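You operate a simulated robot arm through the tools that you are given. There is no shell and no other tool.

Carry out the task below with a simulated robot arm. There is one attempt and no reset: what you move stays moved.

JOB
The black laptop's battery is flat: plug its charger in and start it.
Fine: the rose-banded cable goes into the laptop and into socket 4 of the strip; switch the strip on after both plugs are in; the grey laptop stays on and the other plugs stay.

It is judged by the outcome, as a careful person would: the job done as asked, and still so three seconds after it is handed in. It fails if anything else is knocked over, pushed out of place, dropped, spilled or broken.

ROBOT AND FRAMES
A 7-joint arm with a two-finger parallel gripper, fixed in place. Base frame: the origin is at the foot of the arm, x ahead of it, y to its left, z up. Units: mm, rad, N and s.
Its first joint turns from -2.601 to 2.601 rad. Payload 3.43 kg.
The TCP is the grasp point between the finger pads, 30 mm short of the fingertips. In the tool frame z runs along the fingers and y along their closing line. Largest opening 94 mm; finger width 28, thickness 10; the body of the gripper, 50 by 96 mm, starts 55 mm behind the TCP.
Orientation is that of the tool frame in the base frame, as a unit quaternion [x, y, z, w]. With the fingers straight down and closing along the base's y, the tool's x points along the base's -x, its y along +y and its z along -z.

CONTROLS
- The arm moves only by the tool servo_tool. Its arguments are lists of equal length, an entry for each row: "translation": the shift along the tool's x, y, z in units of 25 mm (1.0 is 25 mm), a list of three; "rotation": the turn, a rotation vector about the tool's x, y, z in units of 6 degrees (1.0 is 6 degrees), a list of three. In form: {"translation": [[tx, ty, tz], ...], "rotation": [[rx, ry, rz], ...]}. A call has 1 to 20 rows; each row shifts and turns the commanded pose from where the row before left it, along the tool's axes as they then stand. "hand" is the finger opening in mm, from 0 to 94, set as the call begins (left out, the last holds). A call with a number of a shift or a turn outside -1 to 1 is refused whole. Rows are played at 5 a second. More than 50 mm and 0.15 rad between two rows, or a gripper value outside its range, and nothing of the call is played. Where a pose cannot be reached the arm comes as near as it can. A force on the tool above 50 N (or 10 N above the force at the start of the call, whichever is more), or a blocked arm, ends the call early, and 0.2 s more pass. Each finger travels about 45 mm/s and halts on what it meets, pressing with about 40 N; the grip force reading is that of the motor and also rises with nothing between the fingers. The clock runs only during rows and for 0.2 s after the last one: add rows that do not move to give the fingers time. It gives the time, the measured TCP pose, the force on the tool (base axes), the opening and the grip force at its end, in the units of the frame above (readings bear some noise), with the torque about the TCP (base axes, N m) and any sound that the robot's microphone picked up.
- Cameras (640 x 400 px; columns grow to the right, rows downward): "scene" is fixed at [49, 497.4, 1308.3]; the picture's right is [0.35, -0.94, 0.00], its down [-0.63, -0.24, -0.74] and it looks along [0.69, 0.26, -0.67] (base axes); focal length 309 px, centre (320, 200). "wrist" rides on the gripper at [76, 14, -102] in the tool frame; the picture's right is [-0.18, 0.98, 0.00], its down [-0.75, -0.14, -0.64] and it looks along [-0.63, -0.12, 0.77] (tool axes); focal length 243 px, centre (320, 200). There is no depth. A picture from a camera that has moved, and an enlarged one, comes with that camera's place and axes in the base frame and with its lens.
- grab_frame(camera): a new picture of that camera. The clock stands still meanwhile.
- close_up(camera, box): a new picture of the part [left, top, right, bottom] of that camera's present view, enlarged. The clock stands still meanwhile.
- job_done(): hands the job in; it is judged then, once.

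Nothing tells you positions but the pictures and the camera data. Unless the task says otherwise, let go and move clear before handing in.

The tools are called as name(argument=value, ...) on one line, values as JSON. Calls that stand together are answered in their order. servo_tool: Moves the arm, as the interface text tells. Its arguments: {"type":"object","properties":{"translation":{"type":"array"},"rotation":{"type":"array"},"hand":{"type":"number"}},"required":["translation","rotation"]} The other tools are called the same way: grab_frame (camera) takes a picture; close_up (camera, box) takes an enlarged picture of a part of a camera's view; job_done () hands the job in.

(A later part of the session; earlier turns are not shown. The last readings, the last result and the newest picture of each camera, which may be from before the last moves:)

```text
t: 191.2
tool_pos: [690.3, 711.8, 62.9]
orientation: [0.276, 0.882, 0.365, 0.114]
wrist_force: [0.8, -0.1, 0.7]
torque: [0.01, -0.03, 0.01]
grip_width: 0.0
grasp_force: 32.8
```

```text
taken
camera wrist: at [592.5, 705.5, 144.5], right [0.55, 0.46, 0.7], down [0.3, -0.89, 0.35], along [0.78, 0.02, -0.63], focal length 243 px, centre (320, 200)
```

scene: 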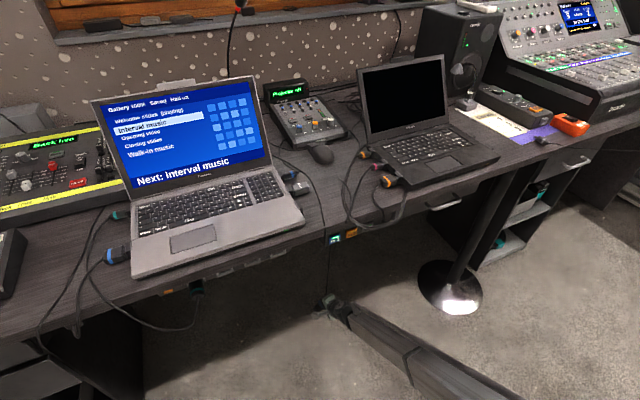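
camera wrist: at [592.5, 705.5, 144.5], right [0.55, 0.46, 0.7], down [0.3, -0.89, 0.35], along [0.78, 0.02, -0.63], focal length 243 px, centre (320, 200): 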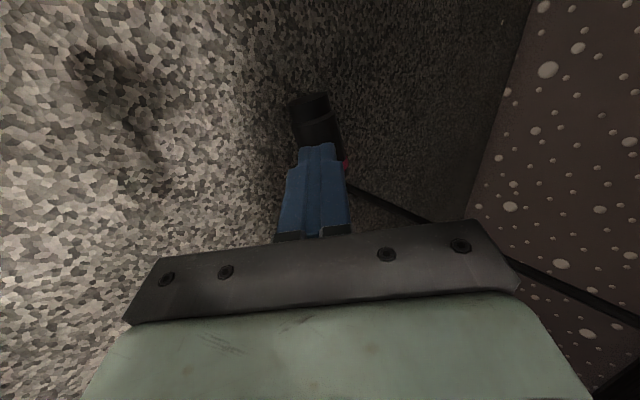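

The fingers slid off rather than rolling it. I'll lift a little and re-measure where the plug is now.

servo_tool(translation=[[0, 0.4, -0.4], [0, 0.4, -0.4], [0, 0.4, -0.4], [0, -0.5, -0.5], [0, 0, 0]], rotation=[[0, 0, 0], [0, 0, 0], [0, 0, 0], [0, 0, 0], [0, 0, 0]])

grab_frame(camera="wrist")

close_up(camera="wrist", box=[230, 50, 390, 150])

close_up(camera="scene", box=[295, 285, 345, 325])

```text
t: 192.4
tool_pos: [682.1, 698.1, 105.1]
orientation: [0.277, 0.881, 0.365, 0.115]
wrist_force: [0.7, 0.3, -0.6]
torque: [0.01, -0.01, 0.03]
grip_width: 0.0
grasp_force: 32.8
```

```text
taken
camera wrist: at [582.9, 691.9, 187.2], right [0.55, 0.46, 0.7], down [0.3, -0.89, 0.35], along [0.78, 0.02, -0.63], focal length 243 px, centre (320, 200)
```

wrist: 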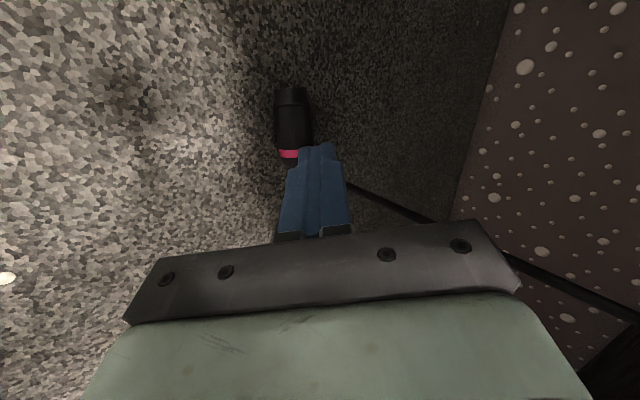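

```text
4.00 times, centred on (310, 100) of wrist
camera zoom: at [582.9, 691.9, 187.2], right [0.55, 0.46, 0.7], down [0.3, -0.89, 0.35], along [0.78, 0.02, -0.63], focal length 970 px, centre (360, 600)
```

zoom: 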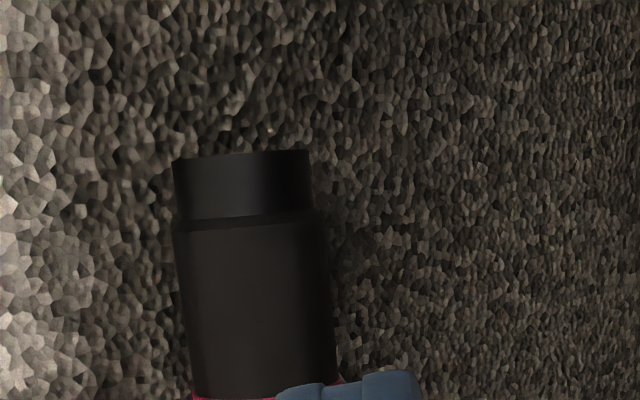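

```text
10.00 times, centred on (320, 305) of scene
camera zoom: at [49.0, 497.4, 1308.3], right [0.35, -0.94, 0.0], down [-0.63, -0.24, -0.74], along [0.69, 0.26, -0.67], focal length 3094 px, centre (320, -850)
```

zoom: 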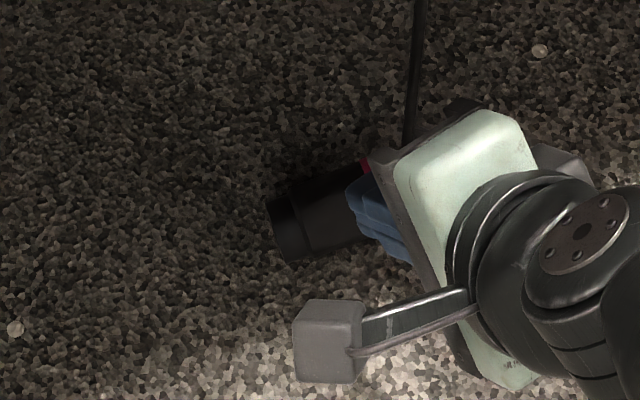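

The plug pivoted: its rear came ~13 mm closer and the nose swung away, which is the direction I want. I'll rise a bit for a clear measurement.

servo_tool(translation=[[0, 0.3, -0.8], [0, 0.3, -0.8], [0, 0, -0.8], [0, 0, 0]], rotation=[[0, 0, 0], [0, 0, 0], [0, 0, 0], [0, 0, 0]])

grab_frame(camera="wrist")

close_up(camera="wrist", box=[220, 60, 380, 170])

close_up(camera="scene", box=[295, 285, 345, 325])

```text
t: 193.4
tool_pos: [662.1, 672.8, 157.9]
orientation: [0.276, 0.882, 0.365, 0.115]
wrist_force: [0.3, 0.4, 0.2]
torque: [-0.06, -0.02, -0.02]
grip_width: 0.0
grasp_force: 32.9
```

```text
taken
camera wrist: at [563.7, 665.7, 240.2], right [0.55, 0.46, 0.7], down [0.3, -0.89, 0.35], along [0.78, 0.02, -0.63], focal length 243 px, centre (320, 200)
```

wrist: 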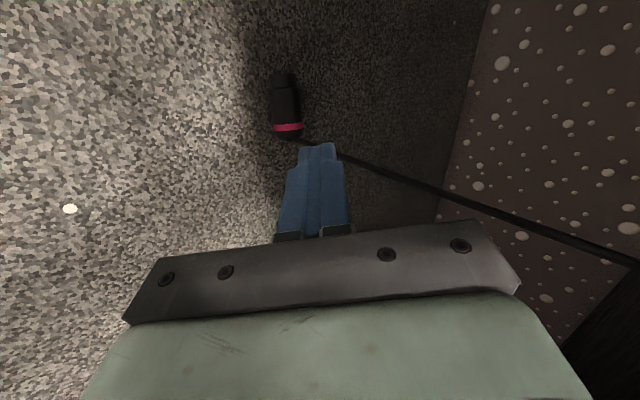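

```text
3.64 times, centred on (300, 115) of wrist
camera zoom: at [563.7, 665.7, 240.2], right [0.55, 0.46, 0.7], down [0.3, -0.89, 0.35], along [0.78, 0.02, -0.63], focal length 882 px, centre (393, 509)
```

zoom: 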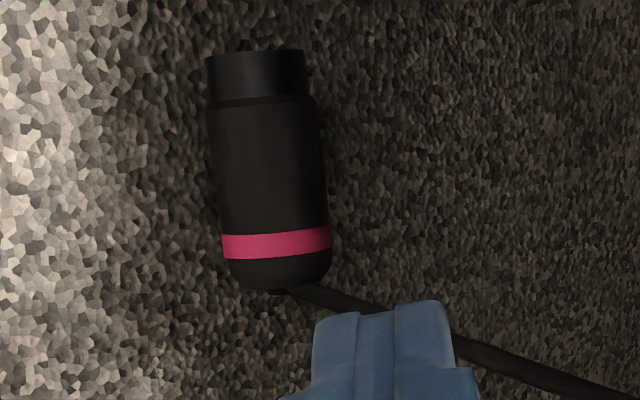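

```text
10.00 times, centred on (320, 305) of scene
camera zoom: at [49.0, 497.4, 1308.3], right [0.35, -0.94, 0.0], down [-0.63, -0.24, -0.74], along [0.69, 0.26, -0.67], focal length 3094 px, centre (320, -850)
```

zoom: 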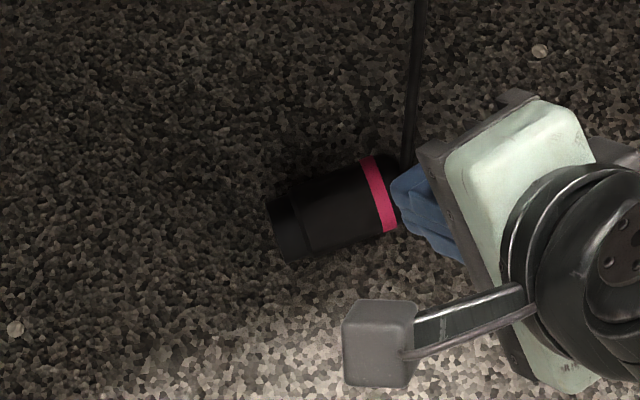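

The plug now lies along u at v≈1029 (back u≈16, nose u≈−46). A 32° tilted pinch should reach it; I'll re-aim the gripper and approach partway.

servo_tool(translation=[[0, 0, 0], [0, 0, 0], [0, 0, 0], [0, 0, 0], [0, 0, 0], [0, 0, 0]], rotation=[[0, -0.625, 0.625], [0, -0.625, 0.625], [0.9, 0, 0], [0.9, 0, 0], [0.367, 0, 0], [0, 0, 0]], hand=46)

servo_tool(translation=[[0.064, -0.032, 0.9], [0.064, -0.032, 0.9], [0.064, -0.032, 0.9], [0.064, -0.032, 0.9], [0, 0, 0]], rotation=[[0, 0, 0], [0, 0, 0], [0, 0, 0], [0, 0, 0], [0, 0, 0]])

grab_frame(camera="wrist")

close_up(camera="wrist", box=[220, 60, 420, 210])

```text
t: 194.8
tool_pos: [662.5, 674.1, 158.3]
orientation: [0.338, 0.902, 0.251, 0.095]
wrist_force: [0.3, -0.4, -0.1]
torque: [-0.05, -0.01, 0.04]
grip_width: 46.1
grasp_force: 0.1
out of reach, approached as far as the arm can: row 2
```

```text
t: 196.0
tool_pos: [685.0, 709.9, 79.5]
orientation: [0.338, 0.902, 0.253, 0.095]
wrist_force: [0.9, -0.2, 0.4]
torque: [-0.01, -0.02, 0.02]
grip_width: 45.8
grasp_force: 0.0
```

```text
taken
camera wrist: at [602.0, 729.8, 174.4], right [0.69, 0.51, 0.51], down [0.27, -0.84, 0.48], along [0.67, -0.19, -0.72], focal length 243 px, centre (320, 200)
```

wrist: 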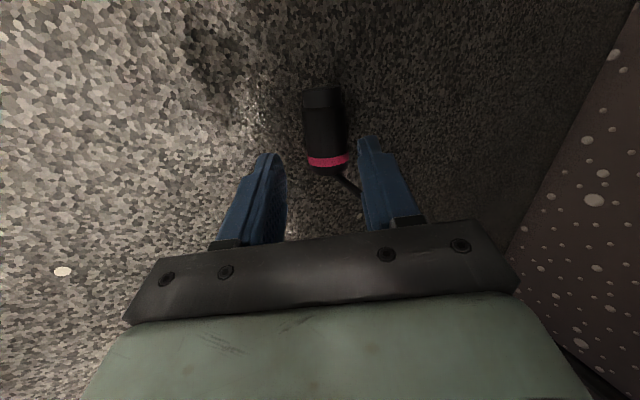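

```text
2.67 times, centred on (320, 135) of wrist
camera zoom: at [602.0, 729.8, 174.4], right [0.69, 0.51, 0.51], down [0.27, -0.84, 0.48], along [0.67, -0.19, -0.72], focal length 647 px, centre (320, 373)
```

zoom: 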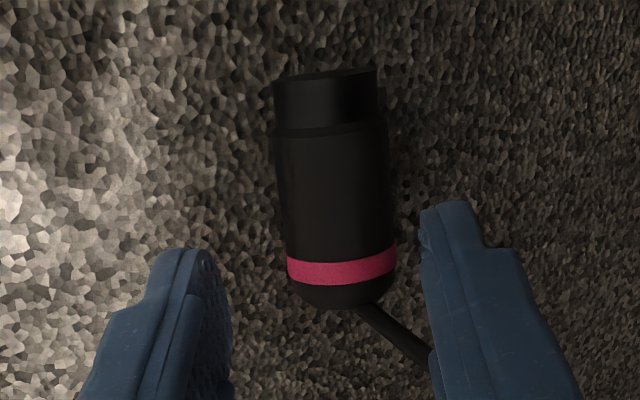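

The plug is centred within about 4 mm between the fingers. Shifting to centre and advancing most of the remaining 46 mm.

servo_tool(translation=[[0, 0.172, 0.4], [0, 0, 0.5], [0, 0, 0.4], [0, 0, 0]], rotation=[[0, 0, 0.4], [0, 0, 0.4], [0, 0, 0], [0, 0, 0]], hand=44)

close_up(camera="wrist", box=[220, 80, 420, 230])

```text
t: 197.0
tool_pos: [699.4, 725.2, 55.1]
orientation: [0.377, 0.886, 0.256, 0.084]
wrist_force: [-0.6, 0.7, 0.5]
torque: [0.0, 0.0, 0.0]
grip_width: 43.9
grasp_force: 0.1
```

```text
2.67 times, centred on (320, 155) of wrist
camera zoom: at [620.0, 748.1, 152.2], right [0.74, 0.45, 0.5], down [0.22, -0.87, 0.44], along [0.63, -0.22, -0.74], focal length 647 px, centre (320, 320)
```

zoom: 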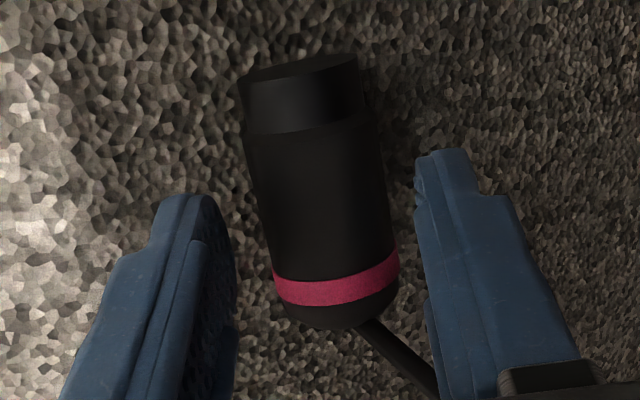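

Well aligned now. Narrowing to 40 mm and advancing the last 15 mm carefully.

servo_tool(translation=[[0, 0.05, 0], [0, 0, 0.24], [0, 0, 0.24], [0, 0, 0]], rotation=[[0, 0, 0], [0, 0, 0], [0, 0, 0], [0, 0, 0]], hand=40)

servo_tool(translation=[[0, 0, 0.08], [0, 0, 0]], rotation=[[0, 0, 0], [0, 0, 0]])

close_up(camera="wrist", box=[220, 100, 420, 240])

```text
t: 198.0
tool_pos: [701.7, 728.1, 47.6]
orientation: [0.376, 0.887, 0.255, 0.084]
wrist_force: [0.9, 0.2, -0.6]
torque: [0.0, -0.03, -0.02]
grip_width: 40.1
grasp_force: 0.1
out of reach, approached as far as the arm can: row 3
```

```text
t: 198.6
tool_pos: [703.3, 729.5, 48.6]
orientation: [0.375, 0.887, 0.256, 0.084]
wrist_force: [0.5, 0.1, 0.5]
torque: [0.01, 0.01, 0.01]
grip_width: 40.2
grasp_force: 0.0
```

```text
2.86 times, centred on (320, 170) of wrist
camera zoom: at [622.8, 750.8, 145.5], right [0.74, 0.45, 0.5], down [0.22, -0.87, 0.44], along [0.63, -0.22, -0.74], focal length 693 px, centre (320, 286)
```

zoom: 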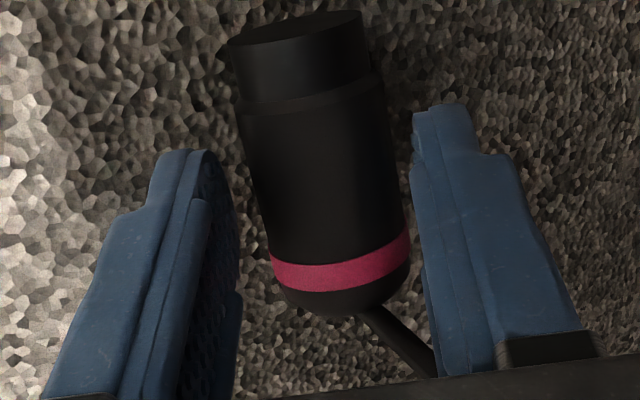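

Reach ends ~6 mm short of the ideal depth, but the fingertips are already past most of the plug's upper half; friction should hold for a short drag. Closing now.

servo_tool(translation=[[0, 0, 0], [0, 0, 0], [0, 0, 0]], rotation=[[0, 0, 0], [0, 0, 0], [0, 0, 0]], hand=0)

close_up(camera="wrist", box=[220, 100, 420, 240])

```text
t: 199.4
tool_pos: [703.0, 727.8, 48.1]
orientation: [0.375, 0.887, 0.257, 0.084]
wrist_force: [0.3, 0.2, 0.8]
torque: [0.0, -0.04, -0.02]
grip_width: 36.0
grasp_force: 40.1
```

```text
2.86 times, centred on (320, 170) of wrist
camera zoom: at [622.8, 750.9, 145.5], right [0.74, 0.45, 0.5], down [0.22, -0.87, 0.44], along [0.63, -0.22, -0.74], focal length 693 px, centre (320, 286)
```

zoom: 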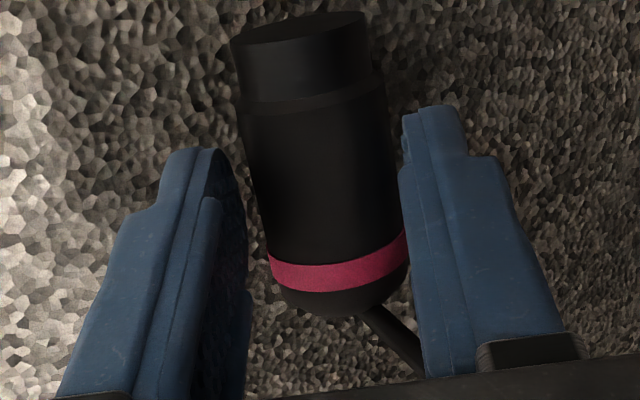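

The plug is pinched at 36 mm. Lifting it slowly up and back.

servo_tool(translation=[[0, 0, -0.2], [0, 0, -0.3], [0, 0, -0.3], [0, 0, 0]], rotation=[[0, 0, 0], [0, 0, 0], [0, 0, 0], [0, 0, 0]])

close_up(camera="wrist", box=[220, 80, 420, 240])

close_up(camera="scene", box=[295, 280, 355, 330])

```text
t: 200.4
tool_pos: [696.2, 720.8, 63.6]
orientation: [0.375, 0.887, 0.255, 0.084]
wrist_force: [0.2, -0.2, -0.3]
torque: [-0.03, 0.04, 0.03]
grip_width: 35.7
grasp_force: 40.6
```

```text
2.50 times, centred on (320, 160) of wrist
camera zoom: at [616.7, 743.8, 160.8], right [0.74, 0.45, 0.5], down [0.22, -0.87, 0.44], along [0.63, -0.22, -0.74], focal length 606 px, centre (320, 300)
```

zoom: 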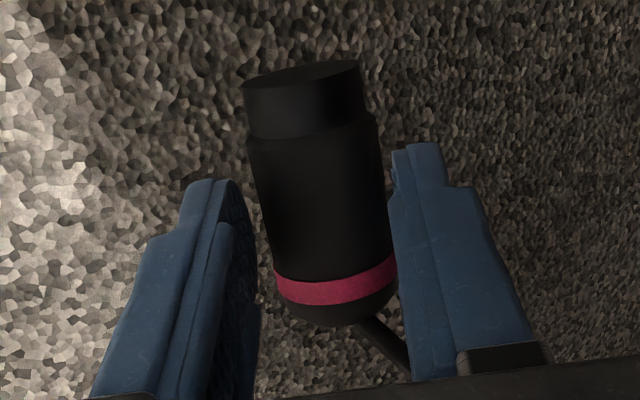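

```text
8.00 times, centred on (325, 305) of scene
camera zoom: at [49.0, 497.4, 1308.3], right [0.35, -0.94, 0.0], down [-0.63, -0.24, -0.74], along [0.69, 0.26, -0.67], focal length 2475 px, centre (280, -640)
```

zoom: 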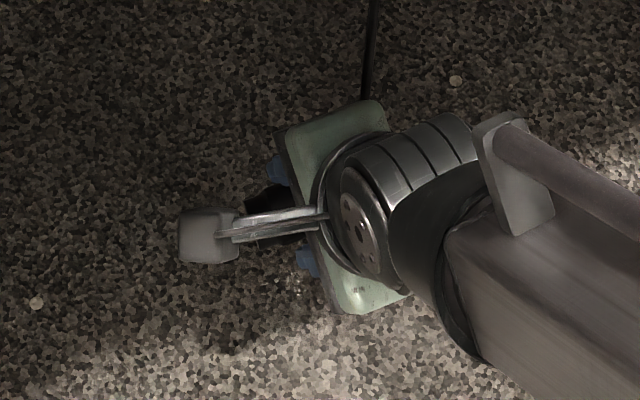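

The plug came up with the gripper. I'll draw it out from under the desk slowly.

servo_tool(translation=[[0.004, -0.35, -0.35], [0.006, -0.6, -0.6], [0.007, -0.7, -0.7], [0.007, -0.7, -0.7], [0.007, -0.7, -0.7], [0.007, -0.7, -0.7], [0.007, -0.7, -0.7], [0.007, -0.7, -0.7], [0.007, -0.7, -0.7], [0.007, -0.7, -0.7], [0.006, -0.5, -0.5], [0, 0, 0]], rotation=[[0, 0, 0], [0, 0, 0], [0, 0, 0], [0, 0, 0], [0, 0, 0], [0, 0, 0], [0, 0, 0], [0, 0, 0], [0, 0, 0], [0, 0, 0], [0, 0, 0], [0, 0, 0]])

grab_frame(camera="wrist")

grab_frame(camera="scene")

```text
t: 203.0
tool_pos: [525.2, 549.5, 123.7]
orientation: [0.376, 0.887, 0.256, 0.084]
wrist_force: [-0.1, -0.3, -0.4]
torque: [-0.01, -0.04, -0.04]
grip_width: 35.7
grasp_force: 39.8
```

```text
taken
camera wrist: at [445.5, 572.8, 220.3], right [0.74, 0.45, 0.5], down [0.22, -0.87, 0.44], along [0.63, -0.22, -0.74], focal length 243 px, centre (320, 200)
```

wrist: 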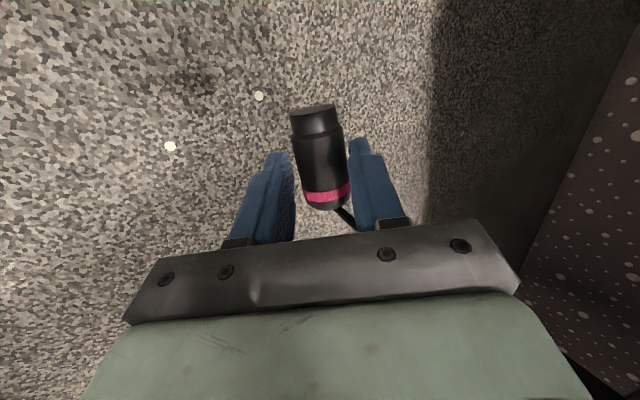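

```text
taken
```

scene: 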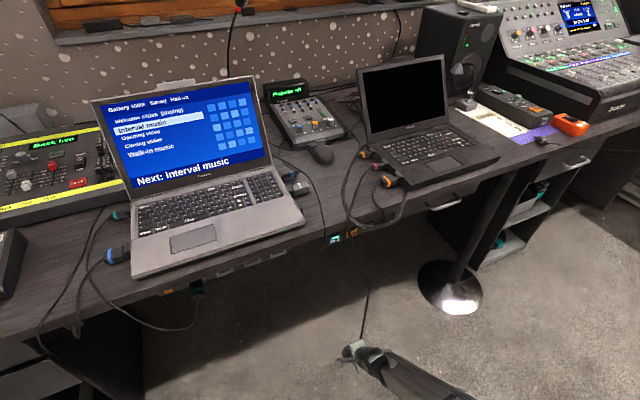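

The plug is securely held and out in the open. I'll raise it in front of the desk to above desk height.

servo_tool(translation=[[0.03, 0.3, -0.5], [0.044, 0.5375, -0.891], [0.044, 0.5375, -0.891], [0.044, 0.5375, -0.891], [0.044, 0.5375, -0.891], [0.044, 0.5375, -0.891], [0.044, 0.5375, -0.891], [0.044, 0.5375, -0.891], [0.044, 0.5375, -0.891], [0.044, 0.5375, -0.891], [0.044, 0.5375, -0.891], [0.044, 0.5375, -0.891], [0.044, 0.5375, -0.891], [0.044, 0.5375, -0.891], [0, 0, 0]], rotation=[[0, 0, 0], [0, 0, 0], [0, 0, 0], [0, 0, 0], [0, 0, 0], [0, 0, 0], [0, 0, 0], [0, 0, 0], [0, 0, 0], [0, 0, 0], [0, 0, 0], [0, 0, 0], [0, 0, 0], [0, 0, 0], [0, 0, 0]])

servo_tool(translation=[[0.044, 0.5375, -0.891], [0.044, 0.5375, -0.891], [0.044, 0.5375, -0.891], [0.044, 0.5375, -0.891], [0.044, 0.5375, -0.891], [0.044, 0.5375, -0.891], [0.044, 0.5375, -0.891], [0.044, 0.5375, -0.891], [0.044, 0.5375, -0.891], [0.044, 0.5375, -0.891], [0.044, 0.5375, -0.891], [0.044, 0.5375, -0.891], [0.044, 0.5375, -0.891], [0.044, 0.5375, -0.891], [0, 0, 0]], rotation=[[0, 0, 0], [0, 0, 0], [0, 0, 0], [0, 0, 0], [0, 0, 0], [0, 0, 0], [0, 0, 0], [0, 0, 0], [0, 0, 0], [0, 0, 0], [0, 0, 0], [0, 0, 0], [0, 0, 0], [0, 0, 0], [0, 0, 0]])

grab_frame(camera="wrist")

grab_frame(camera="scene")

```text
t: 206.2
tool_pos: [524.9, 549.3, 476.3]
orientation: [0.376, 0.887, 0.255, 0.084]
wrist_force: [-0.2, 0.5, -0.5]
torque: [0.01, 0.01, 0.01]
grip_width: 35.3
grasp_force: 40.0
```

```text
t: 209.4
tool_pos: [524.3, 549.0, 839.5]
orientation: [0.375, 0.887, 0.256, 0.084]
wrist_force: [0.6, 0.0, -0.8]
torque: [-0.01, 0.01, 0.03]
grip_width: 35.2
grasp_force: 39.8
```

```text
taken
camera wrist: at [443.7, 571.6, 937.9], right [0.74, 0.45, 0.5], down [0.22, -0.87, 0.44], along [0.63, -0.22, -0.74], focal length 243 px, centre (320, 200)
```

wrist: 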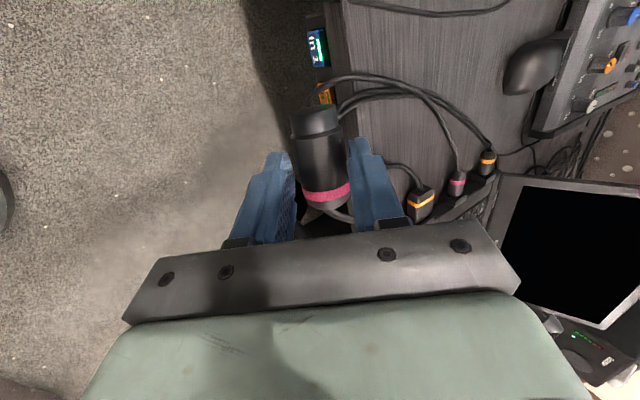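

```text
taken
```

scene: 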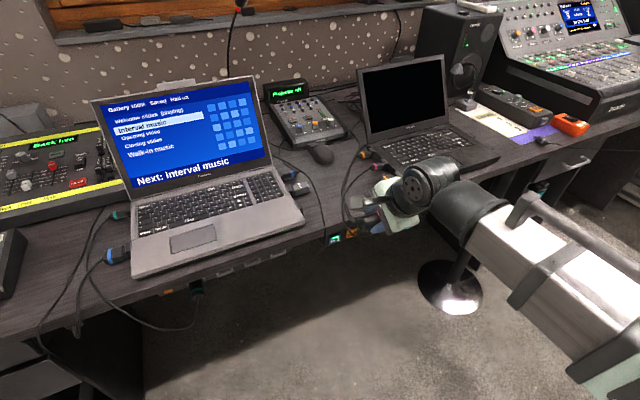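

The plug is back above desk level and the laptop end is still plugged in. Now turning it so the nose points into the desk (−90° about vertical).

servo_tool(translation=[[0, 0, 0], [0, 0, 0], [0, 0, 0], [0, 0, 0], [0, 0, 0], [0, 0, 0], [0, 0, 0], [0, 0, 0]], rotation=[[-0.042, -0.515, 0.855], [-0.042, -0.515, 0.855], [-0.042, -0.515, 0.855], [-0.042, -0.515, 0.855], [-0.042, -0.515, 0.855], [-0.042, -0.515, 0.855], [-0.042, -0.515, 0.855], [0, 0, 0]])

servo_tool(translation=[[0, 0, 0], [0, 0, 0], [0, 0, 0], [0, 0, 0], [0, 0, 0], [0, 0, 0], [0, 0, 0], [0, 0, 0], [0, 0, 0]], rotation=[[-0.042, -0.515, 0.855], [-0.042, -0.515, 0.855], [-0.042, -0.515, 0.855], [-0.042, -0.515, 0.855], [-0.042, -0.515, 0.855], [-0.042, -0.515, 0.855], [-0.042, -0.515, 0.855], [-0.042, -0.515, 0.855], [0, 0, 0]])

grab_frame(camera="wrist")

grab_frame(camera="scene")

```text
t: 211.2
tool_pos: [523.7, 548.2, 841.0]
orientation: [0.669, 0.693, 0.209, 0.17]
wrist_force: [-0.3, 0.8, 0.5]
torque: [0.03, 0.01, -0.01]
grip_width: 35.4
grasp_force: 39.9
```

```text
t: 213.2
tool_pos: [525.4, 547.1, 842.3]
orientation: [0.81, 0.523, 0.162, 0.212]
wrist_force: [-0.2, -0.2, 0.1]
torque: [0.02, -0.02, -0.01]
grip_width: 35.2
grasp_force: 39.6
out of reach, approached as far as the arm can: row 5, 6, 7, 8
```

```text
taken
camera wrist: at [517.9, 629.8, 939.4], right [0.69, -0.53, 0.5], down [-0.72, -0.53, 0.45], along [0.02, -0.67, -0.74], focal length 243 px, centre (320, 200)
```

wrist: 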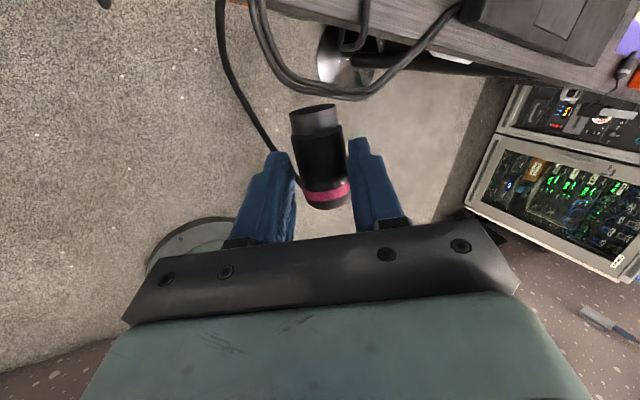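

```text
taken
```

scene: 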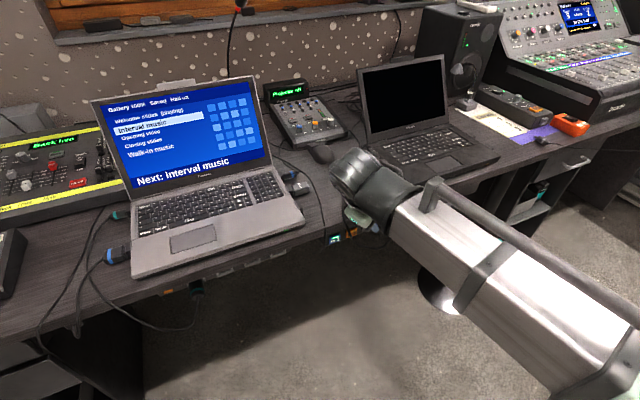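

The wrist reached its limit at about 66°, i.e. 21° short of straight in — fine for setting down. Let me look at the desk area for a clear spot.

close_up(camera="scene", box=[270, 130, 410, 250])

close_up(camera="wrist", box=[220, 60, 420, 240])

```text
3.33 times, centred on (340, 190) of scene
camera zoom: at [49.0, 497.4, 1308.3], right [0.35, -0.94, 0.0], down [-0.63, -0.24, -0.74], along [0.69, 0.26, -0.67], focal length 1031 px, centre (253, 233)
```

zoom: 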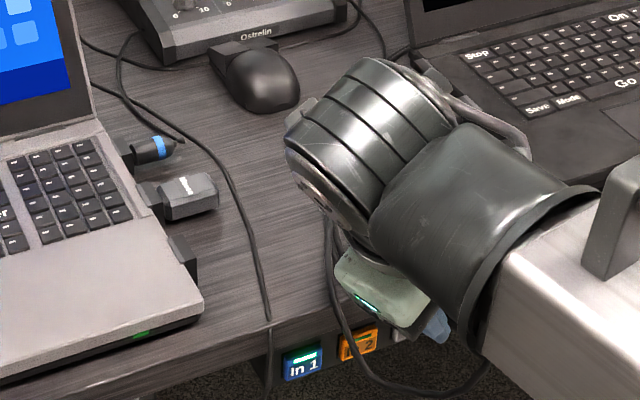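

```text
2.22 times, centred on (320, 150) of wrist
camera zoom: at [517.9, 629.8, 939.4], right [0.69, -0.53, 0.5], down [-0.72, -0.53, 0.45], along [0.02, -0.67, -0.74], focal length 539 px, centre (320, 311)
```

zoom: 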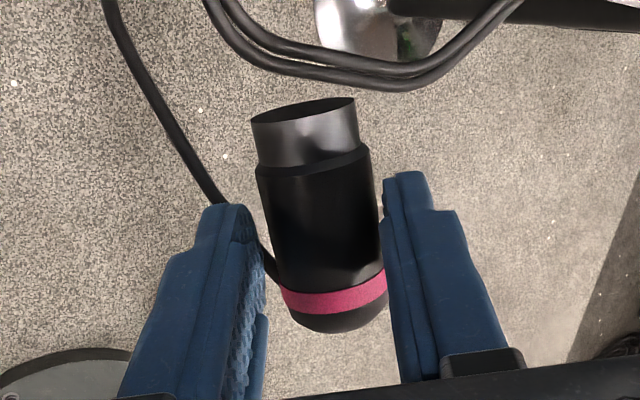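

Plug pose in the hand is known. Moving over the clear spot at (611, 667) and then lowering.

servo_tool(translation=[[0.813, 0.035, 0.06], [0.813, 0.035, 0.06], [0.813, 0.035, 0.06], [0.813, 0.035, 0.06], [0.813, 0.035, 0.06], [0.813, 0.035, 0.06], [0.813, 0.035, 0.06], [0, 0, 0]], rotation=[[0, 0, 0], [0, 0, 0], [0, 0, 0], [0, 0, 0], [0, 0, 0], [0, 0, 0], [0, 0, 0], [0, 0, 0]])

grab_frame(camera="wrist")

close_up(camera="scene", box=[270, 130, 410, 250])

```text
t: 215.0
tool_pos: [594.2, 673.1, 842.9]
orientation: [0.807, 0.528, 0.16, 0.212]
wrist_force: [0.2, 0.1, -0.1]
torque: [0.02, 0.02, 0.02]
grip_width: 35.0
grasp_force: 39.8
out of reach, approached as far as the arm can: row 6
```

```text
taken
camera wrist: at [586.5, 755.2, 940.1], right [0.7, -0.52, 0.49], down [-0.71, -0.53, 0.45], along [0.03, -0.67, -0.74], focal length 243 px, centre (320, 200)
```

wrist: 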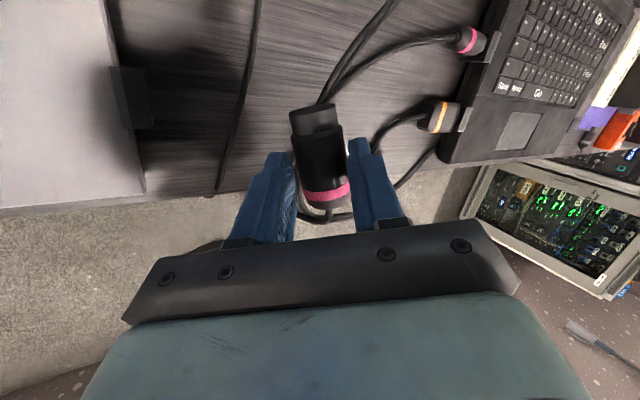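

```text
3.33 times, centred on (340, 190) of scene
camera zoom: at [49.0, 497.4, 1308.3], right [0.35, -0.94, 0.0], down [-0.63, -0.24, -0.74], along [0.69, 0.26, -0.67], focal length 1031 px, centre (253, 233)
```

zoom: 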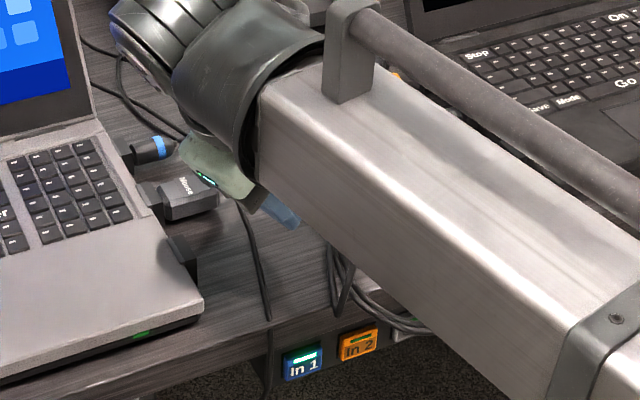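

The spot is clear between the thin cable and the strands. Lowering the plug to the desk.

servo_tool(translation=[[-0.031, -0.39, 0.653], [-0.025, -0.31, 0.52], [0, 0, 0]], rotation=[[0, 0, 0], [0, 0, 0], [0, 0, 0]])

servo_tool(translation=[[-0.003, -0.041, 0.069], [-0.003, -0.041, 0.069], [0, 0, 0]], rotation=[[0, 0, 0], [0, 0, 0], [0, 0, 0]])

servo_tool(translation=[[-0.003, -0.041, 0.069], [0, 0, 0]], rotation=[[0, 0, 0], [0, 0, 0]])

servo_tool(translation=[[-0.003, -0.041, 0.069], [0, 0, 0]], rotation=[[0, 0, 0], [0, 0, 0]])

```text
t: 215.8
tool_pos: [605.4, 663.2, 816.5]
orientation: [0.807, 0.529, 0.159, 0.211]
wrist_force: [-0.3, -0.3, 0.0]
torque: [0.04, -0.01, 0.0]
grip_width: 35.0
grasp_force: 40.4
out of reach, approached as far as the arm can: row 1, 2
```

```text
t: 216.6
tool_pos: [608.7, 663.2, 814.9]
orientation: [0.807, 0.528, 0.16, 0.211]
wrist_force: [-0.5, 0.9, -0.4]
torque: [0.02, 0.02, -0.01]
grip_width: 35.1
grasp_force: 40.0
```

```text
t: 217.2
tool_pos: [607.8, 663.2, 813.3]
orientation: [0.807, 0.528, 0.159, 0.211]
wrist_force: [0.7, 0.7, -0.1]
torque: [0.02, 0.03, -0.02]
grip_width: 35.1
grasp_force: 39.9
out of reach, approached as far as the arm can: row 1
```

```text
t: 217.8
tool_pos: [608.8, 662.2, 812.4]
orientation: [0.807, 0.527, 0.16, 0.211]
wrist_force: [-0.4, 0.4, -1.4]
torque: [-0.01, 0.03, 0.03]
grip_width: 34.9
grasp_force: 40.0
```

The arm is at a joint limit there. I'll turn back about 18° to free it and then set the plug down.

servo_tool(translation=[[0, 0, 0], [0, 0, 0], [0, 0, 0], [0, 0, 0]], rotation=[[0.041, 0.513, -0.859], [0.041, 0.513, -0.859], [0.041, 0.513, -0.859], [0, 0, 0]])

grab_frame(camera="wrist")

```text
t: 218.8
tool_pos: [608.7, 663.4, 812.0]
orientation: [0.718, 0.644, 0.192, 0.183]
wrist_force: [0.7, 1.0, -0.3]
torque: [-0.01, 0.03, -0.01]
grip_width: 34.8
grasp_force: 39.8
```

```text
taken
camera wrist: at [575.1, 739.2, 909.7], right [0.82, -0.29, 0.5], down [-0.52, -0.72, 0.45], along [0.23, -0.63, -0.74], focal length 243 px, centre (320, 200)
```

wrist: 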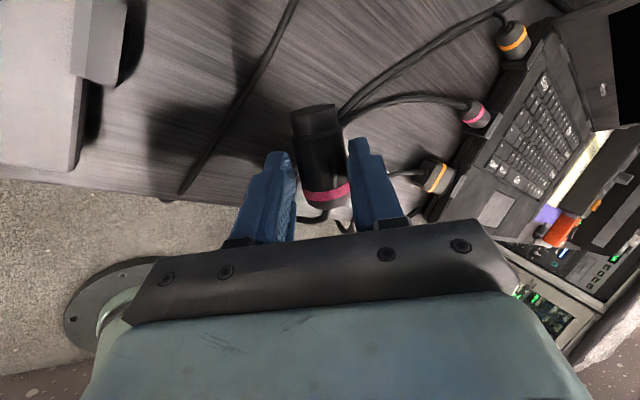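

Cables evidently don't obstruct plugs here, so I'll just lower it straight down to the desk.

servo_tool(translation=[[-0.01, -0.123, 0.206], [-0.008, -0.1, 0.17], [0, 0, 0]], rotation=[[0, 0, 0], [0, 0, 0], [0, 0, 0]])

servo_tool(translation=[[-0.002, -0.031, 0.052], [0, 0, 0]], rotation=[[0, 0, 0], [0, 0, 0]])

servo_tool(translation=[[-0.002, -0.031, 0.052], [0, 0, 0]], rotation=[[0, 0, 0], [0, 0, 0]])

```text
t: 219.6
tool_pos: [607.4, 663.3, 800.9]
orientation: [0.718, 0.643, 0.193, 0.184]
wrist_force: [0.6, -0.7, -0.5]
torque: [0.03, 0.05, 0.01]
grip_width: 35.0
grasp_force: 40.0
```

```text
t: 220.2
tool_pos: [607.9, 662.6, 800.2]
orientation: [0.718, 0.644, 0.193, 0.183]
wrist_force: [-0.7, -0.5, 0.7]
torque: [0.04, -0.05, 0.02]
grip_width: 35.1
grasp_force: 40.7
```

```text
t: 220.8
tool_pos: [608.0, 662.7, 798.9]
orientation: [0.717, 0.644, 0.194, 0.184]
wrist_force: [-1.5, -0.3, 15.9]
torque: [0.18, -0.27, -0.01]
grip_width: 35.0
grasp_force: 39.9
```

Touched down (16 N). Releasing and backing away.

servo_tool(translation=[[0.002, 0.031, -0.052], [0, 0, 0], [0, 0, 0]], rotation=[[0, 0, 0], [0, 0, 0], [0, 0, 0]], hand=46)

servo_tool(translation=[[0, 0, -0.4], [0, 0, -0.8], [0, 0, -0.9], [0, 0, -0.9], [0, 0, 0]], rotation=[[0, 0, 0], [0, 0, 0], [0, 0, 0], [0, 0, 0], [0, 0, 0]])

grab_frame(camera="wrist")

grab_frame(camera="scene")

```text
t: 221.6
tool_pos: [608.0, 662.5, 799.6]
orientation: [0.719, 0.642, 0.192, 0.184]
wrist_force: [-0.3, 0.1, -0.4]
torque: [0.01, 0.0, 0.0]
grip_width: 45.9
grasp_force: 0.0
```

```text
t: 222.8
tool_pos: [569.4, 664.2, 864.3]
orientation: [0.719, 0.642, 0.193, 0.183]
wrist_force: [0.0, -0.4, 0.8]
torque: [0.0, 0.02, 0.02]
grip_width: 46.1
grasp_force: 0.1
```

```text
taken
camera wrist: at [536.4, 740.4, 962.0], right [0.82, -0.29, 0.5], down [-0.52, -0.72, 0.45], along [0.23, -0.63, -0.74], focal length 243 px, centre (320, 200)
```

wrist: 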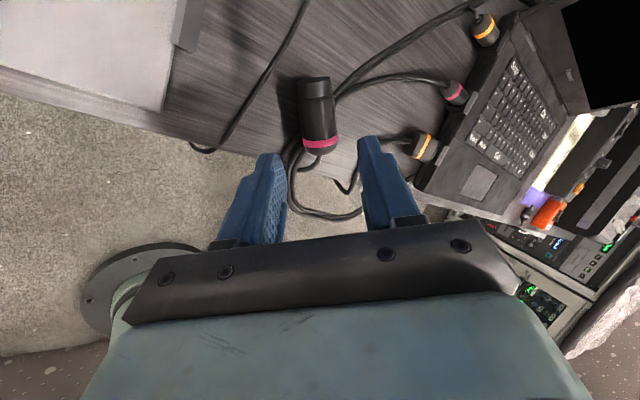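

```text
taken
```

scene: 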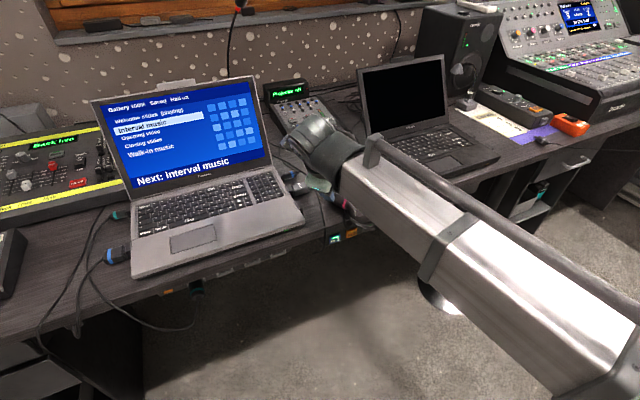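

The plug is safely back on the desk. I'll retreat and return the tool to an upright, inward-facing orientation; on the way I'll inspect how deep the seated teal plug sits.

servo_tool(translation=[[0.04, 0.51, -0.86], [0.04, 0.51, -0.86], [0.04, 0.51, -0.86], [0.04, 0.51, -0.86], [-0.85, -0.583, -0.386], [-0.85, -0.583, -0.386], [-0.85, -0.583, -0.386], [-0.85, -0.583, -0.386], [0, 0, 0]], rotation=[[0, 0, 0], [0, 0, 0], [0, 0, 0], [0, 0, 0], [0, 0, 0], [0, 0, 0], [0, 0, 0], [0, 0, 0], [0, 0, 0]])

servo_tool(translation=[[0, 0, 0], [0, 0, 0], [0, 0, 0], [0, 0, 0], [0, 0, 0], [0, 0, 0], [0, 0, 0]], rotation=[[0.9, 0, 0], [0.9, 0, 0], [0.9, 0, 0], [0.9, 0, 0], [0.9, 0, 0], [0.65, 0, 0], [0, 0, 0]])

servo_tool(translation=[[0, 0, 0], [0, 0, 0], [0, 0, 0], [0, 0, 0], [0, 0, 0], [0, 0, 0], [0, 0, 0], [0, 0, 0], [0, 0, 0], [0, 0, 0], [0, 0, 0], [0, 0, 0], [0, 0, 0], [0, 0, 0], [0, 0, 0], [0, 0, 0], [0, 0, 0], [0, 0, 0], [0, 0, 0], [0, 0, 0]], rotation=[[0, 0, -1], [0, 0, -1], [0, 0, -1], [0, 0, -1], [0, 0, -1], [0, 0, -1], [0, 0, -1], [0, 0, -1], [0, 0, -1], [0, 0, -1], [0, 0, -1], [0, 0, -1], [0, 0, -1], [0, 0, -1], [0, 0, -1], [0, 0, -1], [0, 0, -1], [0, 0, -1], [0, 0, -1], [0, 0, -1]])

grab_frame(camera="wrist")

```text
t: 224.8
tool_pos: [490.2, 584.8, 963.7]
orientation: [0.718, 0.643, 0.193, 0.184]
wrist_force: [0.6, -0.8, 0.0]
torque: [0.02, 0.01, 0.0]
grip_width: 45.8
grasp_force: 0.1
```

```text
t: 226.4
tool_pos: [490.8, 586.9, 963.6]
orientation: [0.74, 0.672, 0.013, -0.015]
wrist_force: [0.2, -0.8, -0.1]
torque: [0.03, 0.0, 0.01]
grip_width: 46.3
grasp_force: 0.0
```

```text
t: 230.6
tool_pos: [491.7, 587.4, 964.1]
orientation: [-0.212, 0.977, 0.019, 0.006]
wrist_force: [0.3, -0.1, 0.3]
torque: [0.0, -0.01, 0.01]
grip_width: 46.0
grasp_force: 0.0
```

```text
taken
camera wrist: at [416.0, 564.4, 1064.9], right [-0.24, 0.97, 0.04], down [0.74, 0.16, 0.65], along [0.62, 0.18, -0.76], focal length 243 px, centre (320, 200)
```

wrist: 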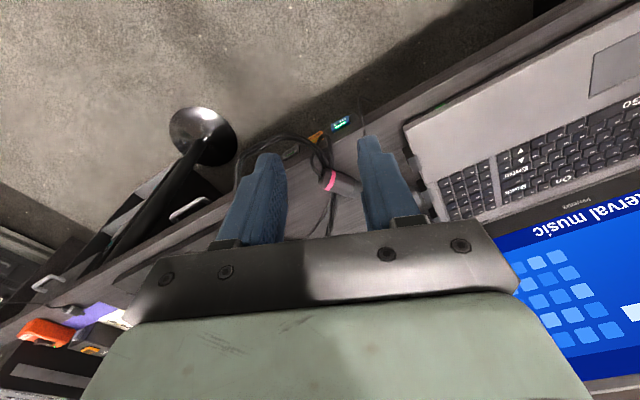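

Finishing the reorientation (upright, facing the desk), then moving over to view the teal plug in socket 1 and the switch.

servo_tool(translation=[[0, 0, 0], [0, 0, 0], [0, 0, 0], [0, 0, 0], [0, 0, 0], [0, 0, 0]], rotation=[[0, 0, -0.9], [0, 0, -0.9], [0, 0, -0.9], [0, 0, -0.72], [0.243, 0.3, 0], [0, 0, 0]])

servo_tool(translation=[[0, 0.94, 0], [0, 0.94, 0], [0, 0.94, 0], [0, 0.94, 0], [0, 0.94, 0], [0, 0.94, 0], [0, 0.94, 0], [0, 0.94, 0], [0, 0.94, 0], [0, 0.94, 0], [0, 0.94, 0], [0, 0.94, 0], [0, 0.94, 0], [0, 0.94, 0], [0, 0.94, 0], [0, 0, 0]], rotation=[[0, -0.7, 0], [0, -0.7, 0], [0, -0.7, 0], [0, -0.7, 0], [0, -0.7, 0], [0, -0.7, 0], [0, -0.7, 0], [0, -0.7, 0], [0, -0.7, 0], [0, -0.7, 0], [0, -0.7, 0], [0, -0.7, 0], [0, -0.6, 0], [0, -0.5, 0], [0, -0.5, 0], [0, 0, 0]])

grab_frame(camera="wrist")

```text
t: 232.0
tool_pos: [491.8, 586.5, 964.1]
orientation: [-0.382, 0.924, 0.0, -0.001]
wrist_force: [0.0, -0.3, 0.4]
torque: [-0.01, 0.01, 0.01]
grip_width: 46.1
grasp_force: 0.1
```

```text
t: 235.4
tool_pos: [242.9, 836.5, 965.4]
orientation: [-0.33, 0.801, 0.191, 0.461]
wrist_force: [0.2, -0.2, -0.3]
torque: [0.0, 0.02, 0.02]
grip_width: 46.2
grasp_force: 0.0
```

```text
taken
camera wrist: at [142.5, 757.5, 949.5], right [-0.63, 0.76, 0.16], down [-0.03, -0.23, 0.97], along [0.78, 0.61, 0.16], focal length 243 px, centre (320, 200)
```

wrist: 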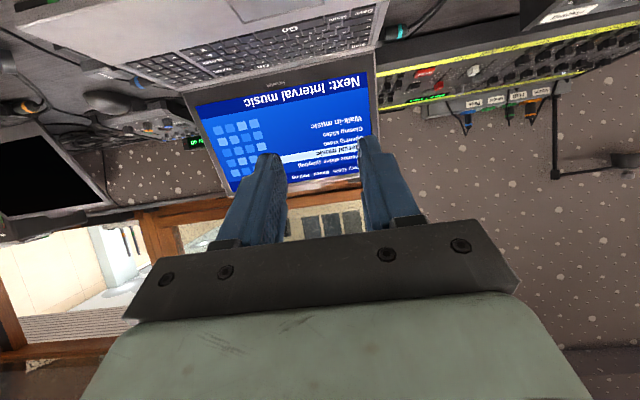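

Descending in front of socket 1 (without touching) to view the teal plug closely.

servo_tool(translation=[[0.9, 0, 0.52], [0.9, 0, 0.52], [0.9, 0, 0.52], [0.9, 0, 0.52], [0.9, 0, 0.52], [0.9, 0, 0.52], [0.9, 0, 0.52], [0.9, 0, 0.52], [0.9, 0, 0.52], [0.9, 0, 0.52], [0.9, 0, 0.52], [0.97, 0, 0.56], [0, 0, 0]], rotation=[[0, 0, 0], [0, 0, 0], [0, 0, 0], [0, 0, 0], [0, 0, 0], [0, 0, 0], [0, 0, 0], [0, 0, 0], [0, 0, 0], [0, 0, 0], [0, 0, 0], [0, 0, 0], [0, 0, 0]], hand=90)

grab_frame(camera="wrist")

close_up(camera="wrist", box=[250, 90, 410, 210])

```text
t: 238.2
tool_pos: [241.2, 836.6, 649.3]
orientation: [-0.33, 0.801, 0.191, 0.461]
wrist_force: [-0.1, 0.0, 0.6]
torque: [-0.06, -0.01, 0.0]
grip_width: 90.0
grasp_force: 0.1
```

```text
taken
camera wrist: at [141.7, 757.7, 635.9], right [-0.63, 0.76, 0.16], down [-0.02, -0.23, 0.97], along [0.78, 0.61, 0.16], focal length 243 px, centre (320, 200)
```

wrist: 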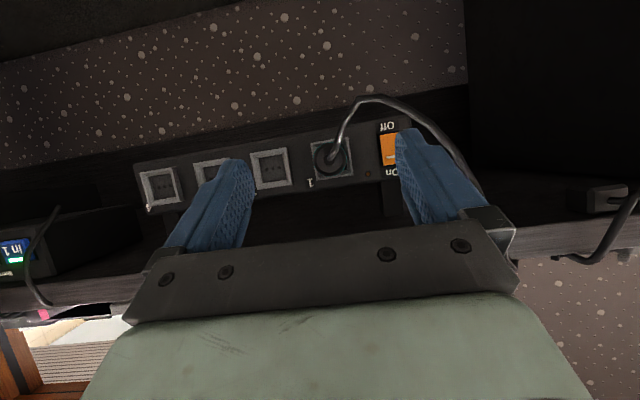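

```text
3.33 times, centred on (330, 150) of wrist
camera zoom: at [141.7, 757.7, 635.9], right [-0.63, 0.76, 0.16], down [-0.02, -0.23, 0.97], along [0.78, 0.61, 0.16], focal length 809 px, centre (287, 367)
```

zoom: 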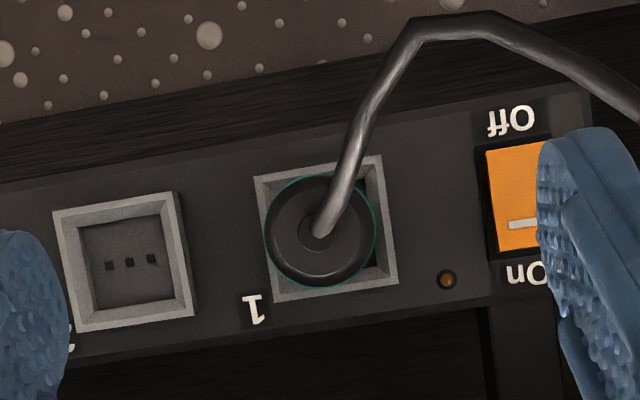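

The teal plug is perfectly centred with its band about 47 mm off the rim — about the same depth mine had, so mine was likely just not released cleanly. Now back to the rose plug: retreat, rise, and look at it from above.

servo_tool(translation=[[-0.9, 0, -0.52], [-0.9, 0, -0.52], [-0.9, 0, -0.52], [-0.9, 0, -0.52], [-0.9, 0, -0.52], [-0.9, 0, -0.52], [-0.9, 0, -0.52], [-0.9, 0, -0.52], [-0.9, 0, -0.52], [-0.9, 0, -0.52], [-0.9, 0, -0.52], [-0.9, 0, -0.52], [0, 0, 0]], rotation=[[0, 0, 0], [0, 0, 0], [0, 0, 0], [0, 0, 0], [0, 0, 0], [0, 0, 0], [0, 0, 0], [0, 0, 0], [0, 0, 0], [0, 0, 0], [0, 0, 0], [0, 0, 0], [0, 0, 0]])

servo_tool(translation=[[0, -0.94, 0], [0, -0.94, 0], [0, -0.94, 0], [0, -0.94, 0], [0, -0.94, 0], [0, -0.94, 0], [0, -0.94, 0], [0, -0.94, 0], [0, -0.94, 0], [0, -0.94, 0], [0, -0.94, 0], [0, -0.94, 0], [0, -0.94, 0], [0, -0.94, 0], [0, -0.94, 0], [0, 0, 0]], rotation=[[0, 0.5, 0], [0, 0.5, 0], [0, 0.5, 0], [0, 0.5, 0], [0, 0.5, 0], [0, 0.5, 0], [0, 0.5, 0], [0, 0.5, 0], [0, 0.5, 0], [0, 0.5, 0], [0, 0.5, 0], [0, 0.5, 0], [0, 0, 0], [0, 0, 0], [0, 0, 0], [0, 0, 0]], hand=50)

grab_frame(camera="wrist")

close_up(camera="scene", box=[290, 140, 410, 230])

```text
t: 241.0
tool_pos: [242.4, 837.3, 963.1]
orientation: [-0.331, 0.801, 0.191, 0.461]
wrist_force: [0.8, 0.0, 0.1]
torque: [-0.05, 0.0, 0.03]
grip_width: 90.2
grasp_force: 0.1
```

```text
t: 244.4
tool_pos: [492.4, 586.8, 961.8]
orientation: [-0.373, 0.905, 0.08, 0.191]
wrist_force: [-0.2, -0.5, -0.7]
torque: [-0.01, -0.01, 0.03]
grip_width: 49.7
grasp_force: 0.0
```

```text
taken
camera wrist: at [402.9, 518.8, 1024.8], right [-0.57, 0.82, 0.08], down [0.4, 0.2, 0.89], along [0.71, 0.54, -0.45], focal length 243 px, centre (320, 200)
```

wrist: 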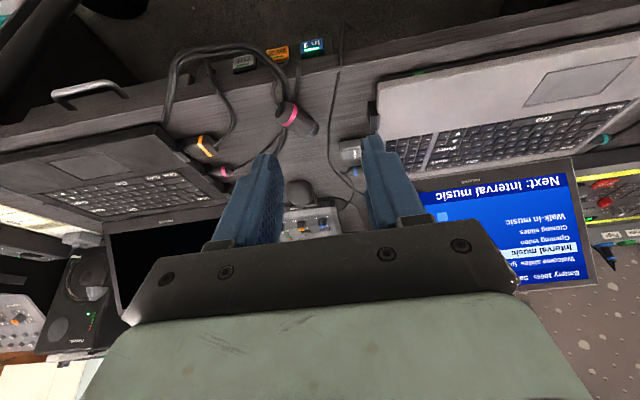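

```text
4.44 times, centred on (350, 185) of scene
camera zoom: at [49.0, 497.4, 1308.3], right [0.35, -0.94, 0.0], down [-0.63, -0.24, -0.74], along [0.69, 0.26, -0.67], focal length 1375 px, centre (187, 267)
```

zoom: 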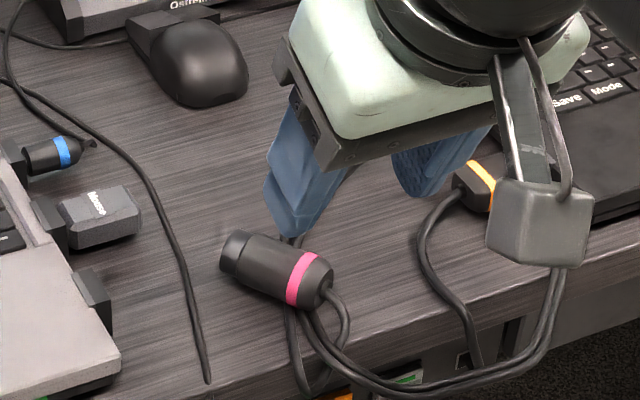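

The rose plug lies on the desk as expected. Zooming for its exact pose.

close_up(camera="wrist", box=[240, 80, 360, 155])

close_up(camera="scene", box=[320, 185, 380, 215])

```text
5.33 times, centred on (300, 118) of wrist
camera zoom: at [402.9, 518.8, 1024.8], right [-0.57, 0.82, 0.08], down [0.4, 0.2, 0.89], along [0.71, 0.54, -0.45], focal length 1294 px, centre (427, 640)
```

zoom: 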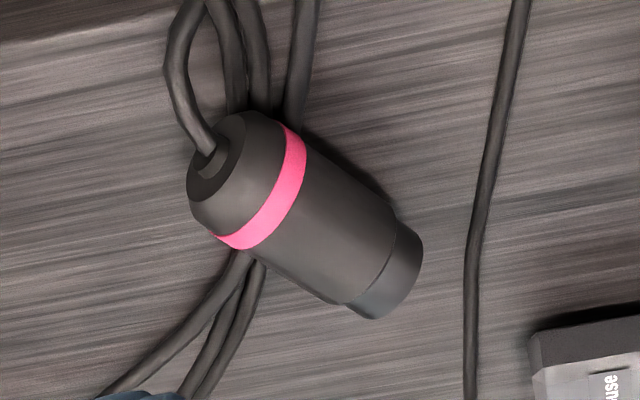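

```text
10.67 times, centred on (350, 200) of scene
camera zoom: at [49.0, 497.4, 1308.3], right [0.35, -0.94, 0.0], down [-0.63, -0.24, -0.74], along [0.69, 0.26, -0.67], focal length 3300 px, centre (0, 200)
```

zoom: 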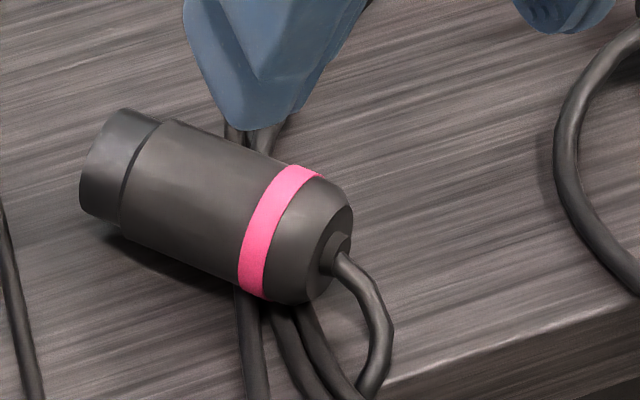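

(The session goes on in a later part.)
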